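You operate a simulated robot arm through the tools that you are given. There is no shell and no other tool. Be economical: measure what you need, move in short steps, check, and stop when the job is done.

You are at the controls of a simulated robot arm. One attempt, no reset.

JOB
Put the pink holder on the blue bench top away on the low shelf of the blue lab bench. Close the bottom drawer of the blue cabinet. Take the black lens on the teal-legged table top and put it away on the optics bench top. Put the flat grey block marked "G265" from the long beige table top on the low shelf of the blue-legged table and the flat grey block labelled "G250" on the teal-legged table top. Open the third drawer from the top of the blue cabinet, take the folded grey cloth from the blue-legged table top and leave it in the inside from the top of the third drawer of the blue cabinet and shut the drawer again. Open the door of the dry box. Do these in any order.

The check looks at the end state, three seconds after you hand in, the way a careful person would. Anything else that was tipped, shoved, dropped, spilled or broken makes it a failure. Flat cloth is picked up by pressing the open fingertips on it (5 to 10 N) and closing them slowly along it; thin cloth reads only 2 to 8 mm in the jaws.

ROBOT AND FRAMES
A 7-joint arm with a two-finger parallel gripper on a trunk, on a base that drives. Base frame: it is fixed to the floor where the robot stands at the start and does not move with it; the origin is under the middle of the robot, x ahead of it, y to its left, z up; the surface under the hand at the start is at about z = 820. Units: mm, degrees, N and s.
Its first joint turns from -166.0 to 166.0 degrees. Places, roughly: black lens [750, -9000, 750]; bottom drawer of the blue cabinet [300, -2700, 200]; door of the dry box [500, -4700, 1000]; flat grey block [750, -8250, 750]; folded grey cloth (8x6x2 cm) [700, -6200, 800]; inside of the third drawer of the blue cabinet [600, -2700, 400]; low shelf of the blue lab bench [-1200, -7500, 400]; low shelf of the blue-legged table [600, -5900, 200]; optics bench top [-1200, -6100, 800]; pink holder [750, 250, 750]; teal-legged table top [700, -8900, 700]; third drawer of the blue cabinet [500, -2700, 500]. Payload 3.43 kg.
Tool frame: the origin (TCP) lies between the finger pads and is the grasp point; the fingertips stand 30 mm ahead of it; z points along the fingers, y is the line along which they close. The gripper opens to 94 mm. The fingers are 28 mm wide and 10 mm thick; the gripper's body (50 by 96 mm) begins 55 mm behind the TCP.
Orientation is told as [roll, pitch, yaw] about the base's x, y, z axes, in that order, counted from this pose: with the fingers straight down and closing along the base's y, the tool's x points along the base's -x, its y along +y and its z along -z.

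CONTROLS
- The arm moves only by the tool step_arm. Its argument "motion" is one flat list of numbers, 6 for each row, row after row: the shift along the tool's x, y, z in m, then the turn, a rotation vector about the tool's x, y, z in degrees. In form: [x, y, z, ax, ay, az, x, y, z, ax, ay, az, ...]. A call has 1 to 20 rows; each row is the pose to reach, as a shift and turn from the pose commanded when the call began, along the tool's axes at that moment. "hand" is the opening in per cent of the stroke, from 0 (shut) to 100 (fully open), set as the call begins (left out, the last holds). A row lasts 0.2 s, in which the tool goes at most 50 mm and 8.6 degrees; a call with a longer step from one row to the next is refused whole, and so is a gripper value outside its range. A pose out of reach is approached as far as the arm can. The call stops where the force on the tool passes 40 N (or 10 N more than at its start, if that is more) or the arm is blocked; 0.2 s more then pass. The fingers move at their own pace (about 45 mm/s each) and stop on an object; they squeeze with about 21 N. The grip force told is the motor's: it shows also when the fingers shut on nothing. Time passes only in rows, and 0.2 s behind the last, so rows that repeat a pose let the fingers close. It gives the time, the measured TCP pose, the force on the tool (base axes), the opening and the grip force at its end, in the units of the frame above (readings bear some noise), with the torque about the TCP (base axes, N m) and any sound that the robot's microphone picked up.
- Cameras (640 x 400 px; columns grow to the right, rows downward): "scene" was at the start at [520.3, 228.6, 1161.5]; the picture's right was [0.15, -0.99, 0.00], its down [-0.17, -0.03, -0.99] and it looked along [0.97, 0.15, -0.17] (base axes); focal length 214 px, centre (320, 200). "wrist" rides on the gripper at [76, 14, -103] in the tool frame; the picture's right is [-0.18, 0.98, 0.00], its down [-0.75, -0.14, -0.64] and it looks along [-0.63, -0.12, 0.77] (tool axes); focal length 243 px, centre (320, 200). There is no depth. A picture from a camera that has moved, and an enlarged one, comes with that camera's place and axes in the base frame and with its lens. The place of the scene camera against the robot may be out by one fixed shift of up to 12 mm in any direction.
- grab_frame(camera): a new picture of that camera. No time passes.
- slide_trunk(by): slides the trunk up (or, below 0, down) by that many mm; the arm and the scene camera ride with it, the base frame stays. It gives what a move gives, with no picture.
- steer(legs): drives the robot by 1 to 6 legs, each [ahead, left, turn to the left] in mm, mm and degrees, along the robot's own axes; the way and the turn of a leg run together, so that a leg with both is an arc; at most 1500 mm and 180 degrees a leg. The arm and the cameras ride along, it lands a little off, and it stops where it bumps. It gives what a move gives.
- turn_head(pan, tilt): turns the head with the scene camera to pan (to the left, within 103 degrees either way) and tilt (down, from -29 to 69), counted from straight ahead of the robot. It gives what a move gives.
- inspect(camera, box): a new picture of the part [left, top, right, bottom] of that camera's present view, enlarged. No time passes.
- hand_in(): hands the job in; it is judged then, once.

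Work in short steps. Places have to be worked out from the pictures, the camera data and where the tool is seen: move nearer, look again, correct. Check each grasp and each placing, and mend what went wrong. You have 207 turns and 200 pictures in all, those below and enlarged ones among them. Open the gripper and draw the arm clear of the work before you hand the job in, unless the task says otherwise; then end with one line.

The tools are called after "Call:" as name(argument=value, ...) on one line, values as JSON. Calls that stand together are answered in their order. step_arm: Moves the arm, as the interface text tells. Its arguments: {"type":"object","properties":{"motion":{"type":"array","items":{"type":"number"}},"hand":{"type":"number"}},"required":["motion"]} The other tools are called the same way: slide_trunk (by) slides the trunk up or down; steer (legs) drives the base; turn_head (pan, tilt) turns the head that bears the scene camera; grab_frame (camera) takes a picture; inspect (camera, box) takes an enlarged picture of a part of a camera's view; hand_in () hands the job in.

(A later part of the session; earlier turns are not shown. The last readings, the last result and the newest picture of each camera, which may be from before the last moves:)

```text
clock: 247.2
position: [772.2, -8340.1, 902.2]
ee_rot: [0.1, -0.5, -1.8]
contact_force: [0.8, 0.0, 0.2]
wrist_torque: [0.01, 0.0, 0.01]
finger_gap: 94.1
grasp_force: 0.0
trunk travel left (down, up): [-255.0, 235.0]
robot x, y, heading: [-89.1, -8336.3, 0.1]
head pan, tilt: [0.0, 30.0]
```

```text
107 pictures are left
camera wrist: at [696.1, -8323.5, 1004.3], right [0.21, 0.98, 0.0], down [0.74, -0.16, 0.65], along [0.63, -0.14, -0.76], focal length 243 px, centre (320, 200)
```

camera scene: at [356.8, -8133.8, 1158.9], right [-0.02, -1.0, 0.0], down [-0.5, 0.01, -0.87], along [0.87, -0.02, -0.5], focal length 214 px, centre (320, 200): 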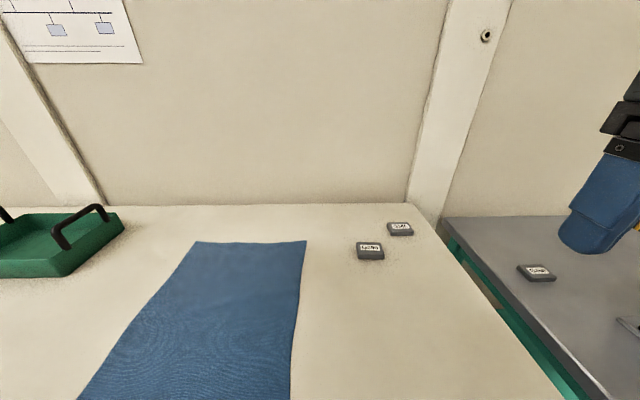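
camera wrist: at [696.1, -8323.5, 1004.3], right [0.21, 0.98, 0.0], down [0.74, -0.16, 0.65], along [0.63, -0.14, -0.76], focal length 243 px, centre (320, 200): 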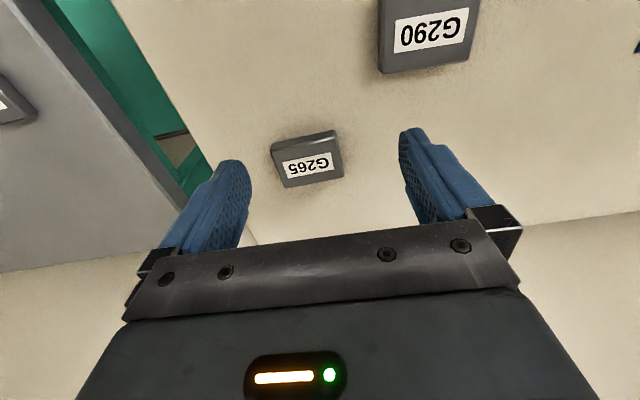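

G265 centre ≈ [805, −8358], yaw ≈ 5°. I align above it and lower to z ≈ 832.

Call:
step_arm(motion=[-0.015, -0.009, 0.01, 0, 0, -3.4, -0.033, -0.0185, 0.02, 0, 0, -6.8, -0.033, -0.0185, 0.04, 0, 0, -6.8, -0.033, -0.0185, 0.055, 0, 0, -6.8, -0.033, -0.0185, 0.063, 0, 0, -6.8, -0.033, -0.0185, 0.067, 0, 0, -6.8, -0.033, -0.0185, 0.0695, 0, 0, -6.8])

Call:
grab_frame(camera="wrist")

```text
clock: 248.8
position: [807.3, -8359.9, 832.0]
ee_rot: [0.0, -0.5, 5.0]
contact_force: [0.2, 0.6, 0.3]
wrist_torque: [-0.03, -0.02, 0.01]
finger_gap: 94.0
grasp_force: 0.0
trunk travel left (down, up): [-255.0, 235.0]
robot x, y, heading: [-85.8, -8341.1, -0.2]
head pan, tilt: [0.0, 30.0]
```

```text
106 pictures are left
camera wrist: at [729.6, -8353.3, 934.9], right [0.1, 1.0, 0.0], down [0.76, -0.07, 0.65], along [0.65, -0.06, -0.76], focal length 243 px, centre (320, 200)
```

wrist: 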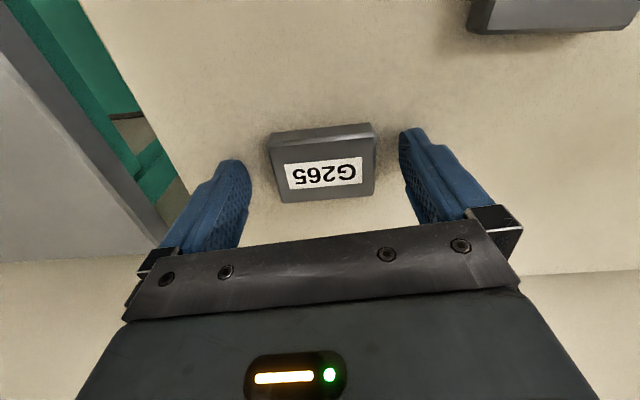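

Aligned. I close and lift slowly.

Call:
step_arm(motion=[0, 0, 0, 0, 0, 0, 0, 0, 0, 0, 0, 0, 0, 0, 0, 0, 0, 0, 0, 0, 0, 0, 0, 0], hand=20)

Call:
step_arm(motion=[0, 0, -0.004, 0, 0, 0, 0, 0, -0.01, 0, 0, 0, 0, 0, -0.018, 0, 0, 0, 0, 0, -0.028, 0, 0, 0, 0, 0, -0.038, 0, 0, 0, 0, 0, -0.05, 0, 0, 0, 0.02, 0, -0.08, 0, 0, 0, 0.045, 0, -0.11, 0, 0, 0, 0.075, 0, -0.14, 0, 0, 0, 0.105, 0, -0.17, 0, 0, 0, 0.135, 0, -0.2, 0, 0, 0, 0.17, 0, -0.22, 0, 0, 0])

Call:
grab_frame(camera="wrist")

```text
clock: 249.8
position: [808.1, -8361.1, 832.4]
ee_rot: [0.0, -0.5, 5.0]
contact_force: [0.7, 0.9, 1.5]
wrist_torque: [-0.1, -0.03, 0.0]
finger_gap: 59.3
grasp_force: 20.7
trunk travel left (down, up): [-255.0, 235.0]
robot x, y, heading: [-85.4, -8342.5, -0.2]
head pan, tilt: [0.0, 30.0]
```

```text
clock: 252.4
position: [635.2, -8375.3, 1049.9]
ee_rot: [0.0, -0.3, 4.9]
contact_force: [0.6, 0.1, -1.8]
wrist_torque: [0.01, 0.02, -0.03]
finger_gap: 59.1
grasp_force: 20.8
trunk travel left (down, up): [-255.0, 235.0]
robot x, y, heading: [-90.0, -8341.4, -0.4]
head pan, tilt: [0.0, 30.0]
```

```text
105 pictures are left
camera wrist: at [557.7, -8367.4, 1152.9], right [0.1, 1.0, 0.0], down [0.76, -0.08, 0.65], along [0.64, -0.06, -0.76], focal length 243 px, centre (320, 200)
```

wrist: 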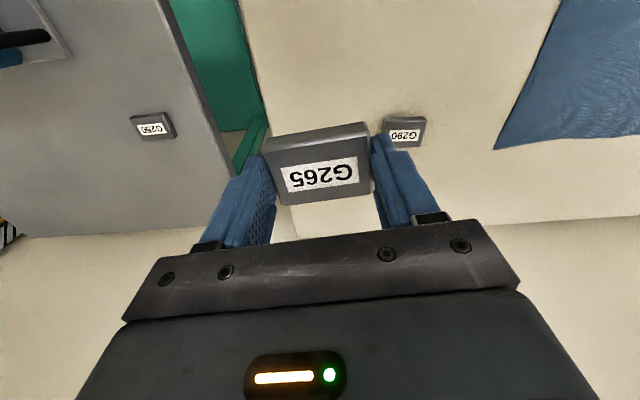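

G265 held. I back off, turn along the aisle and drive to y ≈ −6050, then look at the blue-legged table on the right.

Call:
steer(legs=[[-260, 0, 0], [0, 0, 90], [1150, 0, 0], [1150, 0, 0]])

Call:
turn_head(pan=-70, tilt=30)

Call:
grab_frame(camera="scene")

```text
clock: 269.1
position: [-321.8, -5289.8, 1049.6]
ee_rot: [0.0, -0.5, 94.8]
contact_force: [-0.5, 1.0, -1.3]
wrist_torque: [0.04, 0.0, 0.03]
finger_gap: 59.7
grasp_force: 21.1
trunk travel left (down, up): [-255.0, 235.0]
robot x, y, heading: [-361.7, -6012.3, 89.6]
head pan, tilt: [0.0, 30.0]
```

```text
clock: 270.6
position: [-321.5, -5289.6, 1050.3]
ee_rot: [0.0, -0.5, 95.0]
contact_force: [-0.7, 0.4, -1.8]
wrist_torque: [-0.03, 0.0, 0.01]
finger_gap: 59.3
grasp_force: 20.4
trunk travel left (down, up): [-255.0, 235.0]
robot x, y, heading: [-357.2, -6012.3, 89.6]
head pan, tilt: [-70.0, 30.0]
```

```text
104 pictures are left
camera scene: at [-480.9, -5559.5, 1158.9], right [0.34, -0.94, 0.0], down [-0.47, -0.17, -0.87], along [0.82, 0.29, -0.5], focal length 214 px, centre (320, 200)
```

scene: 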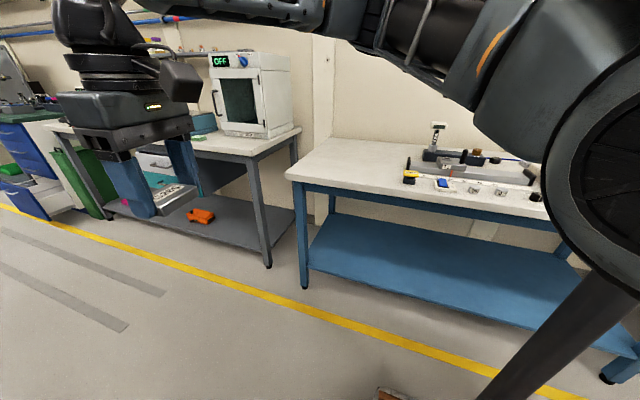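

The blue-legged table's low shelf is empty: front legs x ≈ 345, y −6620…−5170, shelf z ≈ 165–200. I drive ahead 500 and turn right to face it.

Call:
steer(legs=[[480, 0, 0], [0, 0, -89.5]])

Call:
turn_head(pan=0, tilt=45)

Call:
grab_frame(camera="scene")

```text
clock: 277.2
position: [366.1, -5554.1, 1049.4]
ee_rot: [0.0, -0.5, 5.9]
contact_force: [-0.3, 0.6, -1.2]
wrist_torque: [-0.01, -0.02, 0.0]
finger_gap: 59.5
grasp_force: 20.4
trunk travel left (down, up): [-255.0, 235.0]
robot x, y, heading: [-354.2, -5528.7, 0.6]
head pan, tilt: [-70.0, 30.0]
```

```text
clock: 278.6
position: [366.7, -5553.2, 1049.4]
ee_rot: [0.1, -0.5, 5.9]
contact_force: [0.0, 1.1, -1.2]
wrist_torque: [0.03, 0.0, -0.02]
finger_gap: 59.3
grasp_force: 21.2
trunk travel left (down, up): [-255.0, 235.0]
robot x, y, heading: [-357.3, -5531.1, 0.9]
head pan, tilt: [0.0, 45.0]
```

```text
103 pictures are left
camera scene: at [150.1, -5308.4, 1136.3], right [0.01, -1.0, 0.0], down [-0.71, -0.01, -0.71], along [0.71, 0.01, -0.71], focal length 214 px, centre (320, 200)
```

scene: 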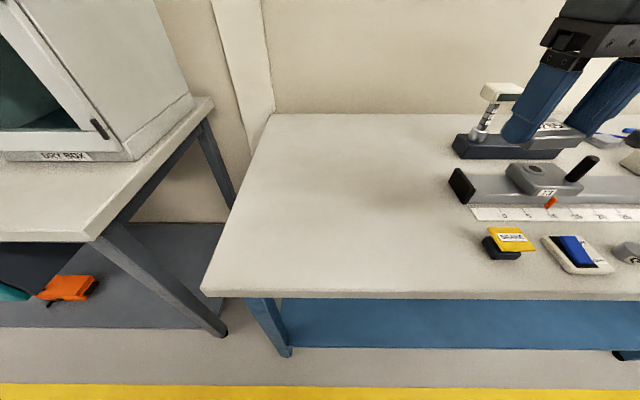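

I back up so the hand clears the table edge (top edge x ≈ 280), retract, and lower the trunk fully.

Call:
steer(legs=[[-110, 0, -0.7]])

Call:
step_arm(motion=[0.025, 0, 0.0, 0, 0, 3, 0.05, 0, 0, 0, 0, 5.5, 0.075, 0.005, 0, 0, 0, 5.5, 0.08, 0.01, 0.0, 0, 0, 5.5])

Call:
slide_trunk(by=-252)

Call:
grab_frame(camera="scene")

```text
clock: 279.8
position: [255.6, -5562.7, 1049.8]
ee_rot: [0.0, -0.5, 5.2]
contact_force: [0.5, 0.0, -2.0]
wrist_torque: [0.01, -0.01, 0.03]
finger_gap: 59.5
grasp_force: 20.7
trunk travel left (down, up): [-255.0, 235.0]
robot x, y, heading: [-469.6, -5530.2, 0.1]
head pan, tilt: [0.0, 45.0]
```

```text
clock: 280.8
position: [173.8, -5558.2, 1047.9]
ee_rot: [0.0, -0.5, -0.4]
contact_force: [-0.6, -0.6, -2.0]
wrist_torque: [-0.03, 0.02, -0.01]
finger_gap: 59.7
grasp_force: 21.3
trunk travel left (down, up): [-255.0, 235.0]
robot x, y, heading: [-466.0, -5533.3, 0.2]
head pan, tilt: [0.0, 45.0]
```

```text
clock: 283.4
position: [174.9, -5558.7, 796.7]
ee_rot: [0.1, -0.5, -0.2]
contact_force: [-0.6, -0.4, -1.2]
wrist_torque: [-0.01, 0.01, -0.02]
finger_gap: 59.2
grasp_force: 20.7
trunk travel left (down, up): [-3.0, 487.0]
robot x, y, heading: [-466.4, -5529.6, -0.1]
head pan, tilt: [0.0, 45.0]
```

```text
102 pictures are left
camera scene: at [41.8, -5314.6, 884.3], right [0.0, -1.0, 0.0], down [-0.71, 0.0, -0.71], along [0.71, 0.0, -0.71], focal length 214 px, centre (320, 200)
```

scene: 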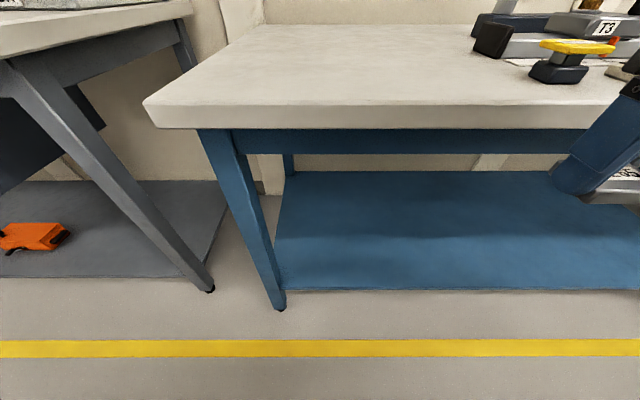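

Shelf z ≈ 178 with front edge x ≈ 330. I lower the arm in front of the table.

Call:
step_arm(motion=[0, 0, 0.044, 0, 0, 0, 0, 0, 0.088, 0, 0, 0, 0, 0, 0.132, 0, 0, 0, 0, 0, 0.176, 0, 0, 0, 0, 0, 0.22, 0, 0, 0, 0, 0, 0.264, 0, 0, 0, 0, 0, 0.308, 0, 0, 0, 0, 0, 0.352, 0, 0, 0, 0, 0, 0.396, 0, 0, 0, 0, 0, 0.44, 0, 0, 0, 0, 0, 0.484, 0, 0, 0, 0, 0, 0.51, 0, 0, 0])

Call:
grab_frame(camera="wrist")

Call:
turn_head(pan=-30, tilt=40)

Call:
grab_frame(camera="scene")

```text
clock: 286.0
position: [178.0, -5560.5, 285.6]
ee_rot: [0.1, -0.6, -0.2]
contact_force: [0.4, 0.1, -1.2]
wrist_torque: [0.01, 0.02, -0.05]
finger_gap: 59.3
grasp_force: 20.9
trunk travel left (down, up): [-3.0, 487.0]
robot x, y, heading: [-462.4, -5527.1, 0.1]
head pan, tilt: [0.0, 45.0]
```

```text
101 pictures are left
camera wrist: at [100.9, -5547.1, 388.5], right [0.19, 0.98, 0.0], down [0.75, -0.14, 0.65], along [0.64, -0.12, -0.76], focal length 243 px, centre (320, 200)
```

wrist: 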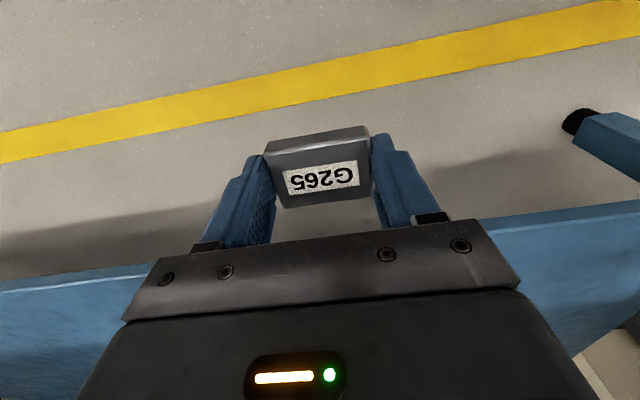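

```text
clock: 286.9
position: [178.4, -5561.0, 285.8]
ee_rot: [0.1, -0.5, -0.2]
contact_force: [-0.2, -0.4, -0.3]
wrist_torque: [-0.02, 0.03, -0.02]
finger_gap: 59.3
grasp_force: 20.8
trunk travel left (down, up): [-3.0, 487.0]
robot x, y, heading: [-466.8, -5525.7, 0.0]
head pan, tilt: [-30.0, 40.0]
```

```text
100 pictures are left
camera scene: at [34.2, -5357.1, 891.5], right [-0.5, -0.87, 0.0], down [-0.56, 0.32, -0.77], along [0.66, -0.38, -0.64], focal length 214 px, centre (320, 200)
```

scene: 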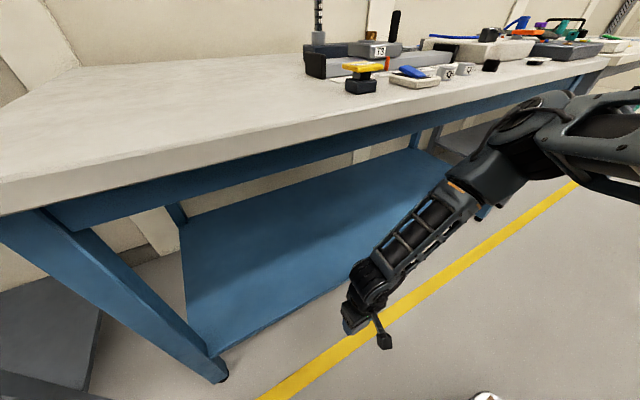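

The pose works. I extend 90 mm under the top, then drive forward 175 mm.

Call:
step_arm(motion=[-0.03, 0, 0, 0, 0, 0, -0.06, 0, 0, 0, 0, 0, -0.09, 0, 0, 0, 0, 0, -0.09, 0, 0, 0, 0, 0])

Call:
steer(legs=[[175, 0, 0]])

Call:
grab_frame(camera="wrist")

Call:
grab_frame(camera="scene")

```text
clock: 287.9
position: [269.4, -5559.2, 287.0]
ee_rot: [0.0, -0.4, -0.2]
contact_force: [-0.1, -1.0, -1.3]
wrist_torque: [0.01, -0.02, 0.01]
finger_gap: 59.4
grasp_force: 20.6
trunk travel left (down, up): [-3.0, 487.0]
robot x, y, heading: [-467.0, -5532.1, 0.3]
head pan, tilt: [-30.0, 40.0]
```

```text
clock: 289.0
position: [307.9, -5561.3, 285.0]
ee_rot: [0.1, 0.0, -0.8]
contact_force: [-0.9, 0.0, -3.3]
wrist_torque: [0.0, 0.0, 0.02]
finger_gap: 59.5
grasp_force: 21.6
trunk travel left (down, up): [-3.0, 487.0]
robot x, y, heading: [-418.6, -5524.0, 0.2]
head pan, tilt: [-30.0, 40.0]
stopped in leg 1: the robot was blocked; the commanded pose is now the measured one
```

```text
99 pictures are left
camera wrist: at [231.5, -5547.1, 388.7], right [0.2, 0.98, 0.0], down [0.75, -0.15, 0.64], along [0.63, -0.13, -0.77], focal length 243 px, centre (320, 200)
```

wrist: 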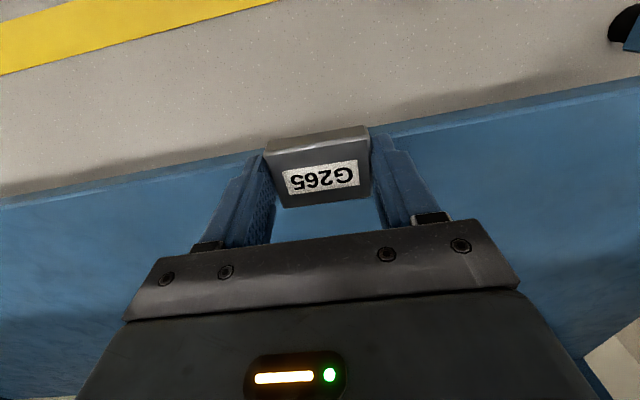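

```text
98 pictures are left
camera scene: at [79.3, -5355.4, 893.2], right [-0.5, -0.87, 0.0], down [-0.55, 0.32, -0.77], along [0.67, -0.38, -0.64], focal length 214 px, centre (320, 200)
```

scene: 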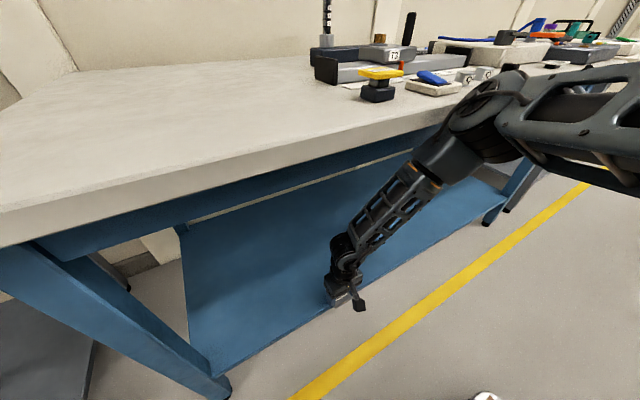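

The elbow touched the table edge. I back off 60 mm and use a forward tilt instead, which lets the hand reach under while the elbow stays outside.

Call:
steer(legs=[[-60, 0, 0]])

Call:
step_arm(motion=[-0.02, 0, 0, 0, -6, 0, -0.04, 0, 0, 0, -12, 0, -0.06, 0, 0, 0, -18, 0, -0.08, 0, 0, 0, -24, 0, -0.1, 0, 0, 0, -30, 0, -0.112, 0, 0, 0, -35, 0, -0.112, 0, 0, 0, -35, 0])

Call:
grab_frame(camera="wrist")

Call:
grab_frame(camera="scene")

```text
clock: 289.9
position: [248.5, -5560.0, 280.6]
ee_rot: [0.3, 0.5, -0.7]
contact_force: [0.0, 0.0, -1.2]
wrist_torque: [-0.03, 0.01, 0.03]
finger_gap: 59.5
grasp_force: 21.1
trunk travel left (down, up): [-3.0, 487.0]
robot x, y, heading: [-480.8, -5528.8, -0.1]
head pan, tilt: [-30.0, 40.0]
```

```text
clock: 291.5
position: [355.0, -5562.1, 280.0]
ee_rot: [0.5, -32.0, -0.9]
contact_force: [-0.4, 0.2, -1.4]
wrist_torque: [0.01, 0.02, 0.03]
finger_gap: 59.1
grasp_force: 21.3
out of reach, approached as far as the arm can: row 6, 7
trunk travel left (down, up): [-3.0, 487.0]
robot x, y, heading: [-477.2, -5528.6, -0.1]
head pan, tilt: [-30.0, 40.0]
```

```text
97 pictures are left
camera wrist: at [234.6, -5546.7, 327.1], right [0.17, 0.98, 0.1], down [0.3, -0.15, 0.94], along [0.94, -0.13, -0.32], focal length 243 px, centre (320, 200)
```

wrist: 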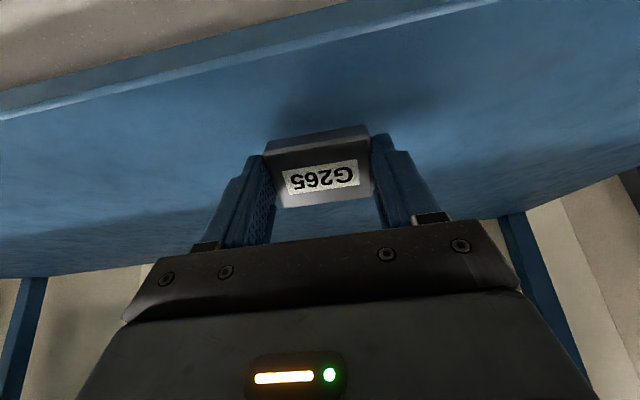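

```text
96 pictures are left
camera scene: at [24.0, -5357.1, 891.5], right [-0.5, -0.87, 0.0], down [-0.56, 0.32, -0.77], along [0.66, -0.38, -0.64], focal length 214 px, centre (320, 200)
```

scene: 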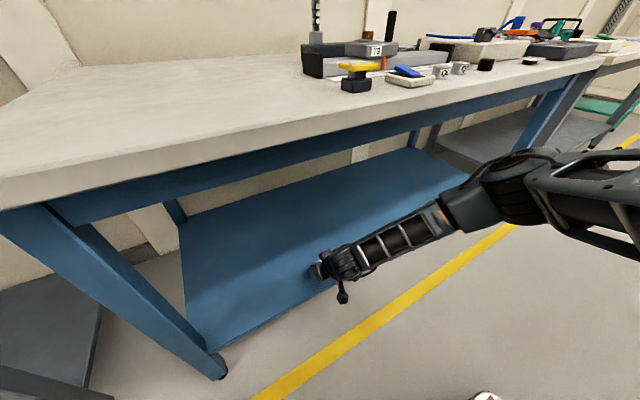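

Now the elbow is well clear. I drive forward 75 mm.

Call:
steer(legs=[[75, 0, 0]])

Call:
step_arm(motion=[0.01, 0, 0.01, 0, 0, 0, 0.016, 0, 0.025, 0, 0, 0, 0.016, 0, 0.025, 0, 0, 0])

Call:
grab_frame(camera="wrist")

Call:
grab_frame(camera="scene")

```text
clock: 292.6
position: [429.3, -5562.8, 279.6]
ee_rot: [0.4, -31.9, -0.9]
contact_force: [-0.4, 0.5, -1.5]
wrist_torque: [0.0, 0.04, 0.0]
finger_gap: 59.3
grasp_force: 21.0
trunk travel left (down, up): [-3.0, 487.0]
robot x, y, heading: [-401.5, -5531.5, 0.0]
head pan, tilt: [-30.0, 40.0]
```

```text
clock: 293.4
position: [431.6, -5570.2, 253.3]
ee_rot: [0.5, -32.1, -0.9]
contact_force: [1.4, 5.0, 18.6]
wrist_torque: [0.09, -0.09, 0.05]
finger_gap: 59.5
grasp_force: 20.6
out of reach, approached as far as the arm can: row 1, 2, 3
trunk travel left (down, up): [-3.0, 487.0]
robot x, y, heading: [-402.7, -5530.8, -0.0]
head pan, tilt: [-30.0, 40.0]
```

```text
95 pictures are left
camera wrist: at [313.1, -5556.2, 300.8], right [0.17, 0.98, 0.11], down [0.3, -0.15, 0.94], along [0.94, -0.13, -0.32], focal length 243 px, centre (320, 200)
```

wrist: 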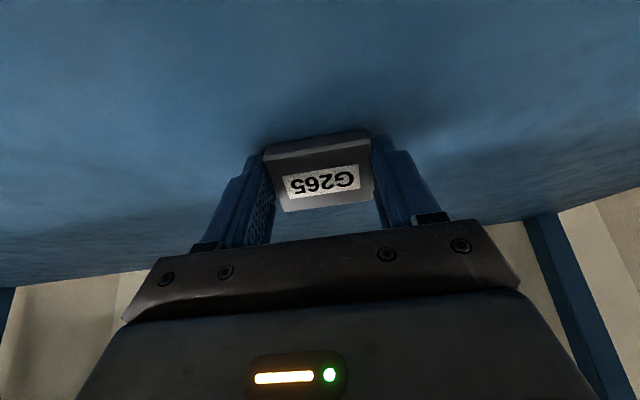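

```text
94 pictures are left
camera scene: at [99.1, -5357.5, 892.1], right [-0.5, -0.87, 0.0], down [-0.56, 0.32, -0.77], along [0.66, -0.38, -0.64], focal length 214 px, centre (320, 200)
```

scene: 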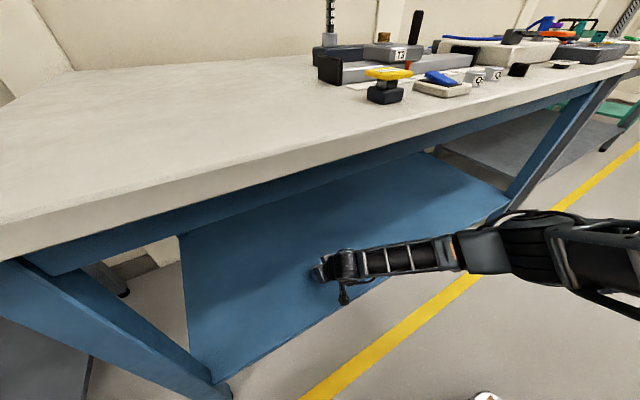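

Contact: shelf z ≈ 215. I ease up and reduce the tilt so the block lies nearly flat before release.

Call:
step_arm(motion=[-0.002, 0, -0.0034, 0, 0, 0, -0.002, 0, -0.0034, 0, 5, 0, -0.002, 0, -0.0034, 0, 10, 0, -0.002, 0, -0.0034, 0, 15, 0, -0.002, 0, -0.0034, 0, 20, 0, -0.002, 0, -0.0034, 0, 20, 0])

Call:
grab_frame(camera="wrist")

Call:
grab_frame(camera="scene")

```text
clock: 294.8
position: [430.5, -5572.6, 256.6]
ee_rot: [0.2, -12.0, -0.8]
contact_force: [0.9, -0.6, -0.9]
wrist_torque: [0.05, 0.03, 0.03]
finger_gap: 59.4
grasp_force: 21.2
trunk travel left (down, up): [-3.0, 487.0]
robot x, y, heading: [-402.0, -5527.4, 0.1]
head pan, tilt: [-30.0, 40.0]
```

```text
93 pictures are left
camera wrist: at [334.4, -5557.7, 342.2], right [0.19, 0.98, 0.04], down [0.6, -0.15, 0.78], along [0.78, -0.12, -0.62], focal length 243 px, centre (320, 200)
```

wrist: 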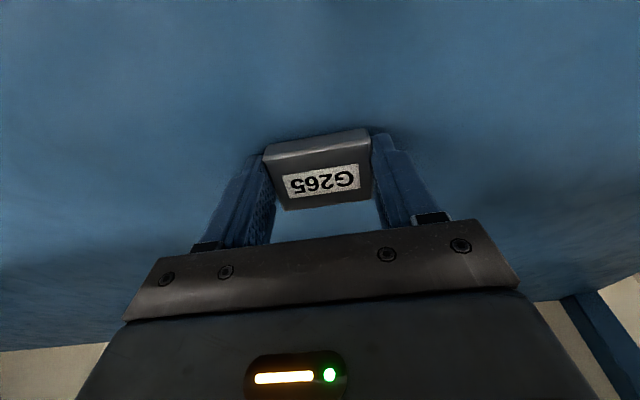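

```text
92 pictures are left
camera scene: at [99.4, -5357.6, 891.5], right [-0.5, -0.87, 0.0], down [-0.56, 0.32, -0.77], along [0.66, -0.38, -0.64], focal length 214 px, centre (320, 200)
```

scene: 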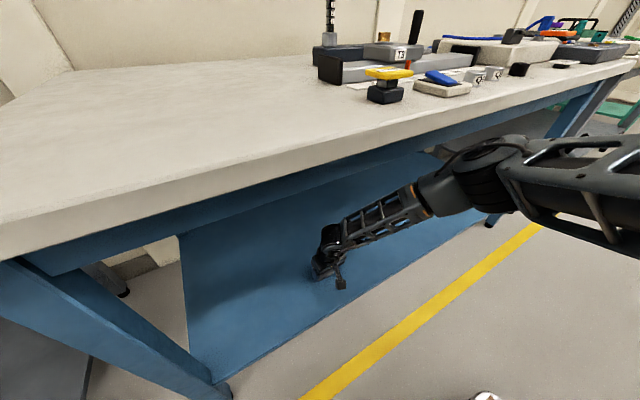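

Tilt is only 12° now. I lower gently to contact and release.

Call:
step_arm(motion=[0.0006, 0, 0.003, 0, 0, 0, 0.0012, 0, 0.006, 0, 0, 0, 0.0016, 0, 0.008, 0, 0, 0, 0.002, 0, 0.01, 0, 0, 0, 0.0022, 0, 0.011, 0, 0, 0, 0.0024, 0, 0.012, 0, 0, 0])

Call:
grab_frame(camera="wrist")

```text
clock: 295.5
position: [430.8, -5571.6, 253.5]
ee_rot: [0.3, -12.1, -0.9]
contact_force: [-12.9, 0.9, 27.4]
wrist_torque: [-0.91, 0.65, -0.48]
finger_gap: 59.1
grasp_force: 20.9
trunk travel left (down, up): [-3.0, 487.0]
robot x, y, heading: [-405.1, -5526.6, -0.2]
head pan, tilt: [-30.0, 40.0]
stopped in row 3: the force on the tool passed its limit at 46 N (the readings are from after the stop); the commanded pose is now the measured one
```

```text
91 pictures are left
camera wrist: at [335.3, -5557.3, 338.0], right [0.2, 0.98, 0.04], down [0.6, -0.15, 0.78], along [0.78, -0.13, -0.62], focal length 243 px, centre (320, 200)
```

wrist: 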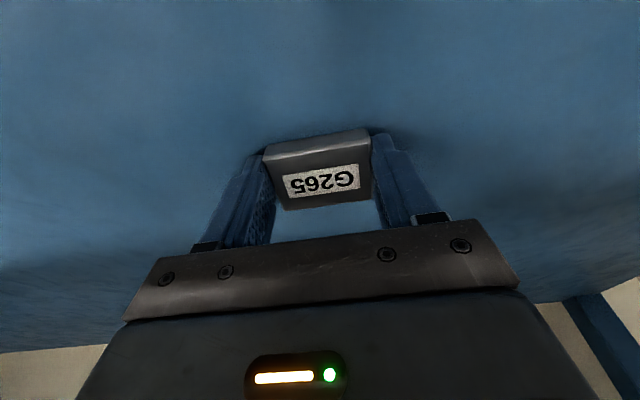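

Touching down (shelf z ≈ 221). I ease up 1 mm and open.

Call:
step_arm(motion=[-0.0002, 0, -0.0012, 0, 0, 0, -0.0002, 0, -0.0012, 0, 0, 0])

Call:
step_arm(motion=[0, 0, 0, 0, 0, 0, 0, 0, 0, 0, 0, 0, 0, 0, 0, 0, 0, 0], hand=82)

Call:
step_arm(motion=[-0.0006, 0, -0.003, 0, 0, 0, -0.002, 0, -0.01, 0, 0, 0, -0.006, 0, -0.03, 0, 0, 0, -0.01, 0, -0.06, 0, 0, 0])

Call:
grab_frame(camera="wrist")

```text
clock: 296.1
position: [430.9, -5571.6, 252.0]
ee_rot: [0.2, -12.1, -1.0]
contact_force: [-2.5, 0.1, 20.1]
wrist_torque: [-0.66, 0.26, -0.41]
finger_gap: 59.5
grasp_force: 21.2
trunk travel left (down, up): [-3.0, 487.0]
robot x, y, heading: [-406.9, -5527.4, -0.2]
head pan, tilt: [-30.0, 40.0]
```

```text
clock: 296.9
position: [430.7, -5569.8, 252.8]
ee_rot: [0.3, -12.2, -0.8]
contact_force: [2.4, 19.9, 23.4]
wrist_torque: [-0.2, 0.09, -0.02]
finger_gap: 65.6
grasp_force: 0.1
trunk travel left (down, up): [-3.0, 487.0]
robot x, y, heading: [-403.6, -5529.3, -0.2]
head pan, tilt: [-30.0, 40.0]
```

```text
clock: 297.9
position: [407.6, -5565.9, 297.3]
ee_rot: [1.1, -10.6, -1.4]
contact_force: [7.3, -6.5, 11.0]
wrist_torque: [0.47, 0.76, 0.14]
finger_gap: 77.1
grasp_force: 0.2
trunk travel left (down, up): [-3.0, 487.0]
robot x, y, heading: [-409.0, -5526.3, -0.1]
head pan, tilt: [-30.0, 40.0]
```

```text
90 pictures are left
camera wrist: at [314.1, -5551.4, 385.5], right [0.2, 0.98, 0.05], down [0.62, -0.17, 0.77], along [0.76, -0.12, -0.64], focal length 243 px, centre (320, 200)
```

wrist: 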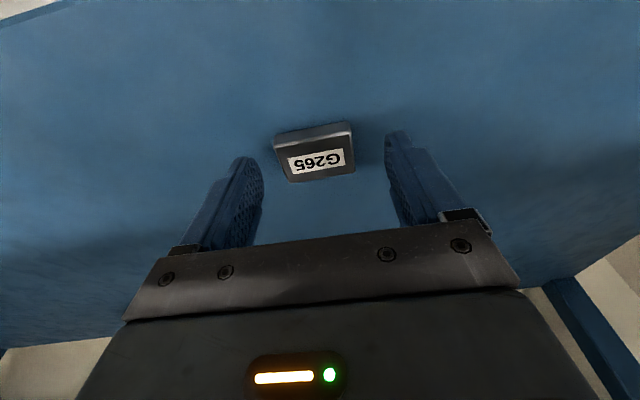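

G265 rests on the shelf. The arm seems to lean on the table edge, so I drive straight back.

Call:
steer(legs=[[-60, 0, 0]])

Call:
grab_frame(camera="scene")

```text
clock: 298.9
position: [368.7, -5573.7, 313.1]
ee_rot: [0.3, -12.0, -0.9]
contact_force: [0.0, -0.1, 0.7]
wrist_torque: [-0.01, 0.02, 0.0]
finger_gap: 77.1
grasp_force: 0.1
trunk travel left (down, up): [-3.0, 487.0]
robot x, y, heading: [-468.9, -5531.5, -0.1]
head pan, tilt: [-30.0, 40.0]
```

```text
89 pictures are left
camera scene: at [39.4, -5358.1, 891.7], right [-0.5, -0.86, 0.0], down [-0.56, 0.32, -0.77], along [0.66, -0.38, -0.64], focal length 214 px, centre (320, 200)
```

scene: 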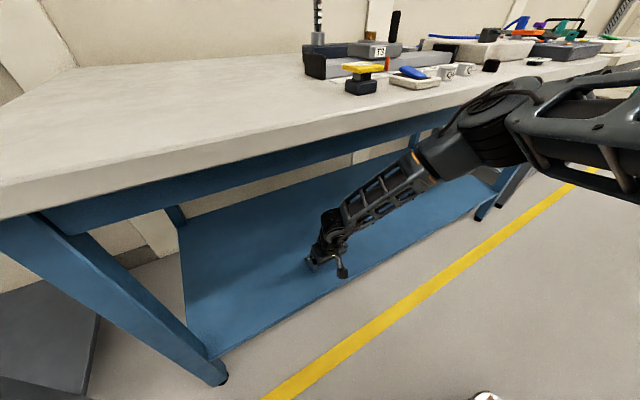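

Free again. I back a bit more, retract and level the hand, then raise the trunk.

Call:
steer(legs=[[-85, 0, 0]])

Call:
step_arm(motion=[0.03, 0, -0.01, 0, 2, 0, 0.06, 0, -0.02, 0, 5, 0, 0.095, 0, -0.03, 0, 8, 0, 0.13, 0, -0.045, 0, 11, 0, 0.162, 0, -0.055, 0, 12, 0], hand=100)

Call:
slide_trunk(by=330)

Call:
step_arm(motion=[0, 0, -0.045, 0, 0, 0, 0, 0, -0.09, 0, 0, 0, 0, 0, -0.135, 0, 0, 0, 0, 0, -0.18, 0, 0, 0, 0, 0, -0.225, 0, 0, 0, 0, 0, -0.27, 0, 0, 0, 0, 0, -0.315, 0, 0, 0, 0, 0, -0.36, 0, 0, 0, 0, 0, -0.405, 0, 0, 0])

Call:
turn_head(pan=0, tilt=40)

Call:
grab_frame(camera="scene")

```text
clock: 300.0
position: [283.8, -5572.3, 312.5]
ee_rot: [0.3, -12.1, -1.0]
contact_force: [-1.0, 0.8, 1.0]
wrist_torque: [-0.01, 0.0, 0.01]
finger_gap: 77.2
grasp_force: 0.1
trunk travel left (down, up): [-3.0, 487.0]
robot x, y, heading: [-546.5, -5527.7, -0.1]
head pan, tilt: [-30.0, 40.0]
```

```text
clock: 301.2
position: [114.8, -5570.0, 333.0]
ee_rot: [0.3, 0.0, -0.9]
contact_force: [0.1, 0.8, 0.7]
wrist_torque: [-0.02, -0.01, 0.0]
finger_gap: 93.7
grasp_force: 0.0
trunk travel left (down, up): [-3.0, 487.0]
robot x, y, heading: [-546.2, -5527.9, -0.0]
head pan, tilt: [-30.0, 40.0]
```

```text
clock: 304.4
position: [115.2, -5570.7, 664.3]
ee_rot: [0.3, -0.1, -0.9]
contact_force: [-0.4, -1.2, -0.3]
wrist_torque: [-0.01, -0.02, 0.01]
finger_gap: 94.2
grasp_force: 0.0
trunk travel left (down, up): [-333.0, 157.0]
robot x, y, heading: [-546.5, -5528.6, -0.1]
head pan, tilt: [-30.0, 40.0]
```

```text
clock: 306.4
position: [110.7, -5564.8, 1060.5]
ee_rot: [1.9, 1.2, -0.2]
contact_force: [-0.2, -0.3, 0.1]
wrist_torque: [0.02, 0.01, -0.03]
finger_gap: 94.1
grasp_force: 0.1
trunk travel left (down, up): [-333.0, 157.0]
robot x, y, heading: [-547.9, -5527.4, -0.2]
head pan, tilt: [-30.0, 40.0]
```

```text
clock: 307.4
position: [112.9, -5564.2, 1061.7]
ee_rot: [2.0, 0.8, -0.2]
contact_force: [0.2, 0.2, -1.2]
wrist_torque: [-0.04, 0.01, 0.02]
finger_gap: 94.2
grasp_force: 0.1
trunk travel left (down, up): [-333.0, 157.0]
robot x, y, heading: [-547.3, -5529.2, -0.4]
head pan, tilt: [0.0, 40.0]
```

```text
88 pictures are left
camera scene: at [-34.8, -5315.6, 1221.6], right [0.0, -1.0, 0.0], down [-0.64, 0.0, -0.77], along [0.77, 0.0, -0.64], focal length 214 px, centre (320, 200)
```

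scene: 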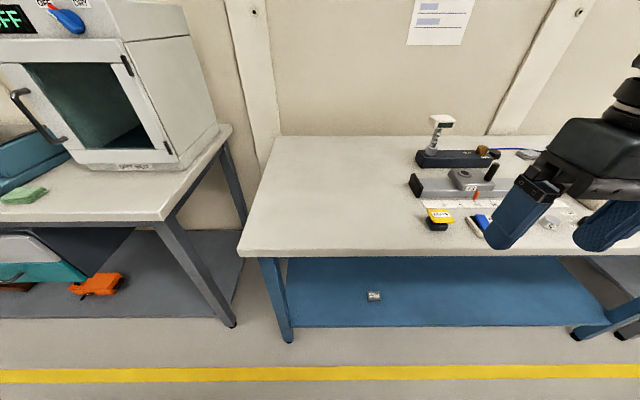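

G265 is on the shelf. The dry box is nearby on the left; I go there next for its door.

Call:
steer(legs=[[150, 0, 0], [0, 800, 0]])

Call:
turn_head(pan=0, tilt=20)

Call:
grab_frame(camera="scene")

```text
clock: 312.7
position: [261.0, -4751.8, 1061.1]
ee_rot: [2.0, 0.7, 0.3]
contact_force: [-0.7, 0.2, -0.3]
wrist_torque: [-0.01, -0.01, -0.01]
finger_gap: 93.9
grasp_force: 0.1
trunk travel left (down, up): [-333.0, 157.0]
robot x, y, heading: [-400.3, -4720.8, 0.3]
head pan, tilt: [0.0, 40.0]
```

```text
clock: 313.5
position: [261.6, -4751.6, 1061.1]
ee_rot: [2.2, 0.9, 0.2]
contact_force: [-0.1, -0.4, 0.0]
wrist_torque: [-0.01, -0.01, 0.03]
finger_gap: 93.7
grasp_force: 0.0
trunk travel left (down, up): [-333.0, 157.0]
robot x, y, heading: [-400.2, -4726.2, 0.4]
head pan, tilt: [0.0, 20.0]
```

```text
87 pictures are left
camera scene: at [120.6, -4504.6, 1252.9], right [0.01, -1.0, 0.0], down [-0.34, 0.0, -0.94], along [0.94, 0.01, -0.34], focal length 214 px, centre (320, 200)
```

scene: 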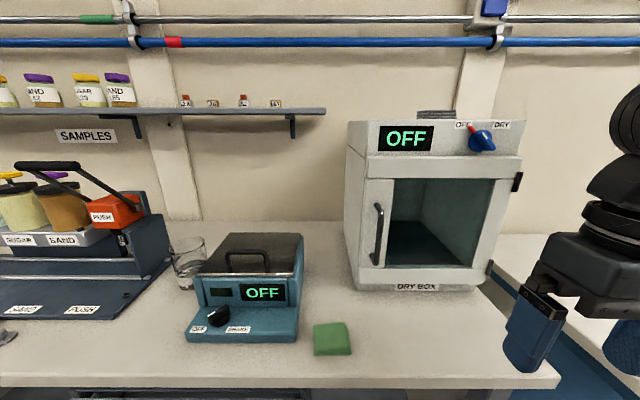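

The dry box handle is on the left (≈[590, −4650, 1000]), hinges on the right (y ≈ −4985). I reposition the robot right and closer, lower the trunk to normal, and tilt the tool 55° forward.

Call:
steer(legs=[[130, 0, 0], [0, -120, 0]])

Call:
slide_trunk(by=-110)

Call:
step_arm(motion=[-0.01, 0.03, -0.01, 0, -8, 0, -0.02, 0.06, -0.02, 0, -16, 0, -0.03, 0.09, -0.03, 0, -24, 0, -0.04, 0.12, -0.04, 0, -32, 0, -0.05, 0.15, -0.05, 0, -40, 0, -0.06, 0.18, -0.05, 0, -48, 0, -0.06, 0.21, -0.05, 0, -55, 0, -0.06, 0.21, -0.05, 0, -55, 0], hand=70)

Call:
grab_frame(camera="wrist")

Call:
grab_frame(camera="scene")

```text
clock: 315.6
position: [396.0, -4868.6, 1061.7]
ee_rot: [2.2, 0.8, 0.3]
contact_force: [0.9, -0.8, 0.2]
wrist_torque: [0.0, -0.05, 0.0]
finger_gap: 94.0
grasp_force: 0.0
trunk travel left (down, up): [-333.0, 157.0]
robot x, y, heading: [-264.0, -4838.8, 0.3]
head pan, tilt: [0.0, 20.0]
```

```text
clock: 317.1
position: [396.1, -4867.6, 950.7]
ee_rot: [2.3, 0.8, 0.3]
contact_force: [-0.1, 0.0, 0.0]
wrist_torque: [0.01, -0.05, -0.01]
finger_gap: 94.0
grasp_force: 0.0
trunk travel left (down, up): [-223.0, 267.0]
robot x, y, heading: [-264.6, -4836.4, 0.2]
head pan, tilt: [0.0, 20.0]
```

```text
clock: 318.9
position: [456.3, -4661.0, 1010.0]
ee_rot: [3.7, -54.2, -3.0]
contact_force: [-4.0, -14.8, -1.3]
wrist_torque: [-0.18, 0.07, -0.33]
finger_gap: 57.3
grasp_force: 0.2
trunk travel left (down, up): [-223.0, 267.0]
robot x, y, heading: [-265.6, -4836.8, 0.5]
head pan, tilt: [0.0, 20.0]
```

```text
86 pictures are left
camera wrist: at [327.6, -4648.7, 1009.7], right [0.11, 0.98, 0.19], down [-0.08, -0.18, 0.98], along [0.99, -0.12, 0.06], focal length 243 px, centre (320, 200)
```

wrist: 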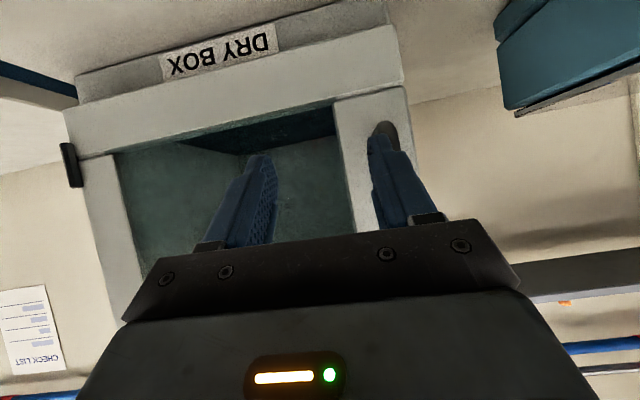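

```text
85 pictures are left
camera scene: at [254.7, -4622.1, 1143.0], right [0.01, -1.0, 0.0], down [-0.34, 0.0, -0.94], along [0.94, 0.01, -0.34], focal length 214 px, centre (320, 200)
```

scene: 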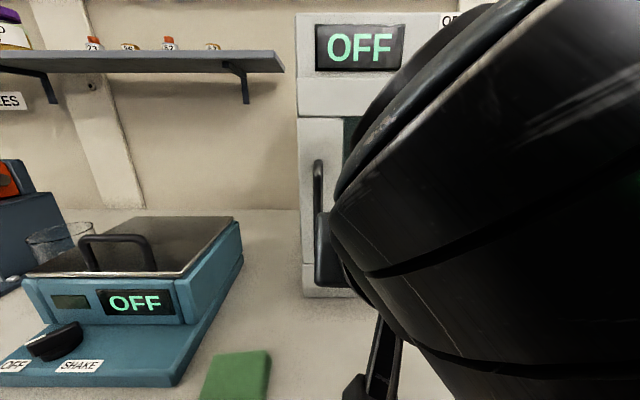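

The finger met the handle: it is nearer than judged, at about [475, −4614], z 990–1115. I back off and re-align so the handle lies between the fingers.

Call:
step_arm(motion=[0, -0.004, -0.03, 0, 0, 0, 0, -0.004, -0.06, 0, 0, 0, -0.01, 0.02, -0.068, -1.5, 0, 1, -0.02, 0.045, -0.075, -3, 0, 2, -0.032, 0.047, -0.0835, -3, 0, 2, -0.032, 0.047, -0.0835, -3, 0, 2], hand=80)

Call:
grab_frame(camera="wrist")

Call:
grab_frame(camera="scene")

```text
clock: 320.0
position: [436.1, -4668.3, 1025.3]
ee_rot: [1.6, -48.8, -8.9]
contact_force: [0.1, -0.1, -0.3]
wrist_torque: [-0.01, 0.02, -0.03]
finger_gap: 75.2
grasp_force: 0.1
out of reach, approached as far as the arm can: row 1, 2, 3
trunk travel left (down, up): [-223.0, 267.0]
robot x, y, heading: [-263.3, -4837.7, 0.5]
head pan, tilt: [0.0, 20.0]
stopped in row 5: the arm was blocked; the commanded pose is now the measured one
```

```text
84 pictures are left
camera wrist: at [313.2, -4636.9, 1037.7], right [0.25, 0.95, 0.16], down [-0.01, -0.16, 0.99], along [0.97, -0.25, -0.03], focal length 243 px, centre (320, 200)
```

wrist: 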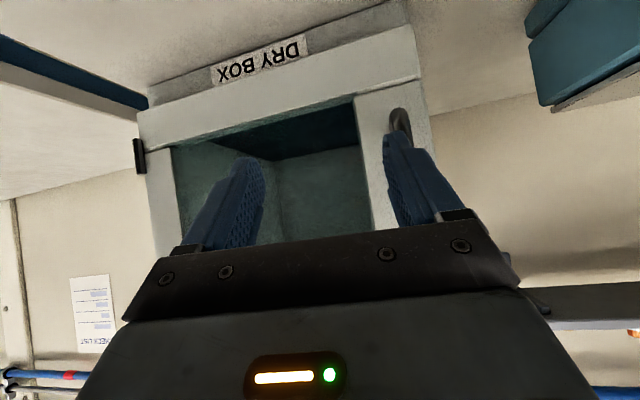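

```text
83 pictures are left
camera scene: at [255.1, -4621.2, 1150.8], right [0.01, -1.0, 0.0], down [-0.26, 0.0, -0.97], along [0.97, 0.01, -0.26], focal length 214 px, centre (320, 200)
```

scene: 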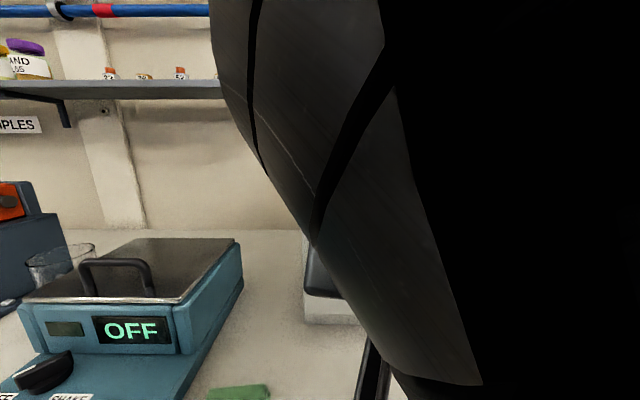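

The elbow is crowding the head camera. I drive back, swing the hand right, and shift the robot left so the handle lies to its right.

Call:
steer(legs=[[-120, 0, 0]])

Call:
step_arm(motion=[0.0, -0.03, 0, 0, 0, 2, 0, -0.065, 0, 0, 0, 4, 0, -0.1, 0, 0, 0, 6, 0, -0.14, 0, 0, 0, 6, 0, -0.18, 0, 0, 0, 6, 0, -0.22, 0, 0, 0, 6])

Call:
turn_head(pan=0, tilt=20)

Call:
grab_frame(camera="scene")

```text
clock: 321.3
position: [319.4, -4667.8, 1026.1]
ee_rot: [1.7, -48.8, -9.1]
contact_force: [0.0, 0.2, 0.6]
wrist_torque: [-0.01, -0.02, -0.02]
finger_gap: 75.1
grasp_force: 0.1
trunk travel left (down, up): [-223.0, 267.0]
robot x, y, heading: [-384.4, -4840.6, 0.1]
head pan, tilt: [0.0, 20.0]
```

```text
clock: 322.9
position: [362.0, -4859.6, 1039.0]
ee_rot: [8.8, -47.6, -13.9]
contact_force: [0.1, 0.6, 0.2]
wrist_torque: [0.01, 0.02, 0.01]
finger_gap: 75.0
grasp_force: 0.0
out of reach, approached as far as the arm can: row 2, 3, 4, 5, 6
trunk travel left (down, up): [-223.0, 267.0]
robot x, y, heading: [-383.5, -4840.0, 0.4]
head pan, tilt: [0.0, 20.0]
stopped in row 6: the arm was blocked; the commanded pose is now the measured one
```

```text
clock: 323.5
position: [361.5, -4860.1, 1039.3]
ee_rot: [9.0, -47.8, -13.9]
contact_force: [-0.3, -0.6, 0.0]
wrist_torque: [0.03, 0.03, 0.0]
finger_gap: 75.2
grasp_force: 0.0
trunk travel left (down, up): [-223.0, 267.0]
robot x, y, heading: [-383.4, -4839.2, 0.5]
head pan, tilt: [0.0, 20.0]
```

```text
82 pictures are left
camera scene: at [135.7, -4622.2, 1143.0], right [0.01, -1.0, 0.0], down [-0.34, 0.0, -0.94], along [0.94, 0.01, -0.34], focal length 214 px, centre (320, 200)
```

scene: 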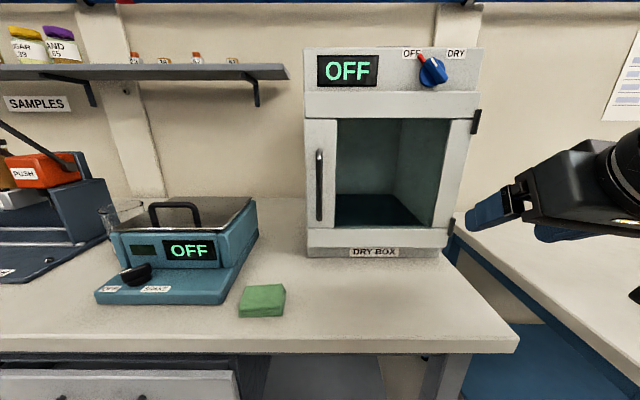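

Handle triangulates to [479, −4615, 1050]. I bring the tool back to vertical first, to recover a clean arm posture.

Call:
step_arm(motion=[0.005, 0, -0.015, 0, 8, 0, 0.01, 0, -0.03, 0, 16, 0, 0.015, 0, -0.045, 0, 24, 0, 0.02, 0, -0.06, 0, 32, 0, 0.03, 0, -0.075, 0, 40, 0, 0.035, 0, -0.09, 0, 48, 0, 0.035, 0, -0.09, 0, 48, 0])

Call:
steer(legs=[[0, 335, 0]])

```text
clock: 325.1
position: [271.9, -4851.3, 1073.8]
ee_rot: [5.9, -0.1, -7.4]
contact_force: [-0.2, 0.2, -0.6]
wrist_torque: [0.03, 0.0, 0.01]
finger_gap: 75.3
grasp_force: 0.2
trunk travel left (down, up): [-223.0, 267.0]
robot x, y, heading: [-382.9, -4834.3, 0.4]
head pan, tilt: [0.0, 20.0]
```

```text
clock: 327.3
position: [268.4, -4508.9, 1072.6]
ee_rot: [5.9, -0.1, -6.9]
contact_force: [0.6, 0.0, 0.0]
wrist_torque: [0.01, 0.03, -0.01]
finger_gap: 75.4
grasp_force: 0.0
trunk travel left (down, up): [-223.0, 267.0]
robot x, y, heading: [-386.1, -4503.7, 0.6]
head pan, tilt: [0.0, 20.0]
```

I straighten roll and yaw while moving right.

Call:
step_arm(motion=[-0.01, -0.03, 0, 3, 0, -3.5, -0.02, -0.06, 0, 5.9, 0, -6.9, -0.03, -0.09, 0, 5.9, 0, -6.9, -0.03, -0.09, 0, 5.9, 0, -6.9])

Call:
step_arm(motion=[-0.02, 0, 0, 0, -7.5, 0, -0.04, 0, 0, 0, -15, 0, -0.06, 0, 0, 0, -22.5, 0, -0.075, 0, 0, 0, -30, 0, -0.085, 0, 0, 0, -37.5, 0, -0.09, 0, 0, 0, -45, 0, -0.09, 0, 0, 0, -45, 0], hand=85)

Call:
grab_frame(camera="wrist")

Call:
grab_frame(camera="scene")

```text
clock: 328.3
position: [287.3, -4602.9, 1063.8]
ee_rot: [0.0, -0.5, -0.1]
contact_force: [0.0, -0.3, 0.6]
wrist_torque: [0.01, 0.03, -0.01]
finger_gap: 75.4
grasp_force: 0.0
trunk travel left (down, up): [-223.0, 267.0]
robot x, y, heading: [-387.2, -4504.9, 0.9]
head pan, tilt: [0.0, 20.0]
```

```text
clock: 329.9
position: [377.2, -4603.1, 1063.3]
ee_rot: [0.0, -45.4, 0.0]
contact_force: [-0.2, 0.1, 0.5]
wrist_torque: [0.01, 0.02, 0.01]
finger_gap: 79.9
grasp_force: 0.1
trunk travel left (down, up): [-223.0, 267.0]
robot x, y, heading: [-389.9, -4505.1, 0.9]
head pan, tilt: [0.0, 20.0]
```

```text
81 pictures are left
camera wrist: at [249.8, -4588.8, 1082.6], right [0.13, 0.98, 0.13], down [0.07, -0.14, 0.99], along [0.99, -0.12, -0.09], focal length 243 px, centre (320, 200)
```

wrist: 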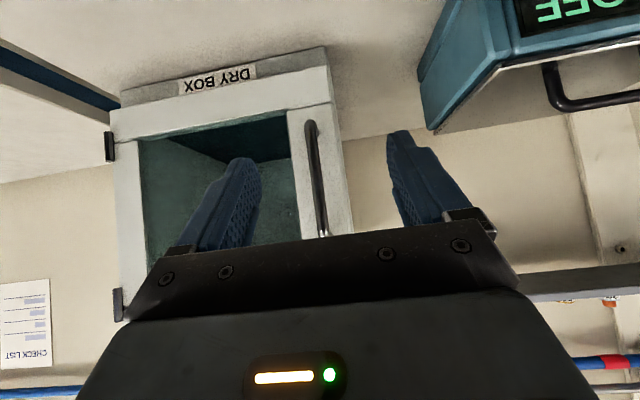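

```text
80 pictures are left
camera scene: at [130.6, -4281.8, 1143.0], right [0.01, -1.0, 0.0], down [-0.34, 0.0, -0.94], along [0.94, 0.01, -0.34], focal length 214 px, centre (320, 200)
```

scene: 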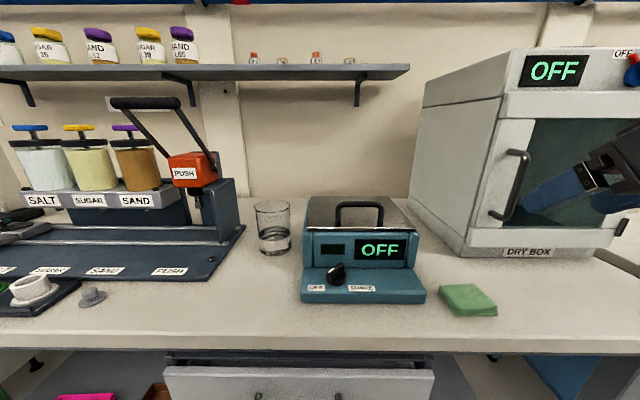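

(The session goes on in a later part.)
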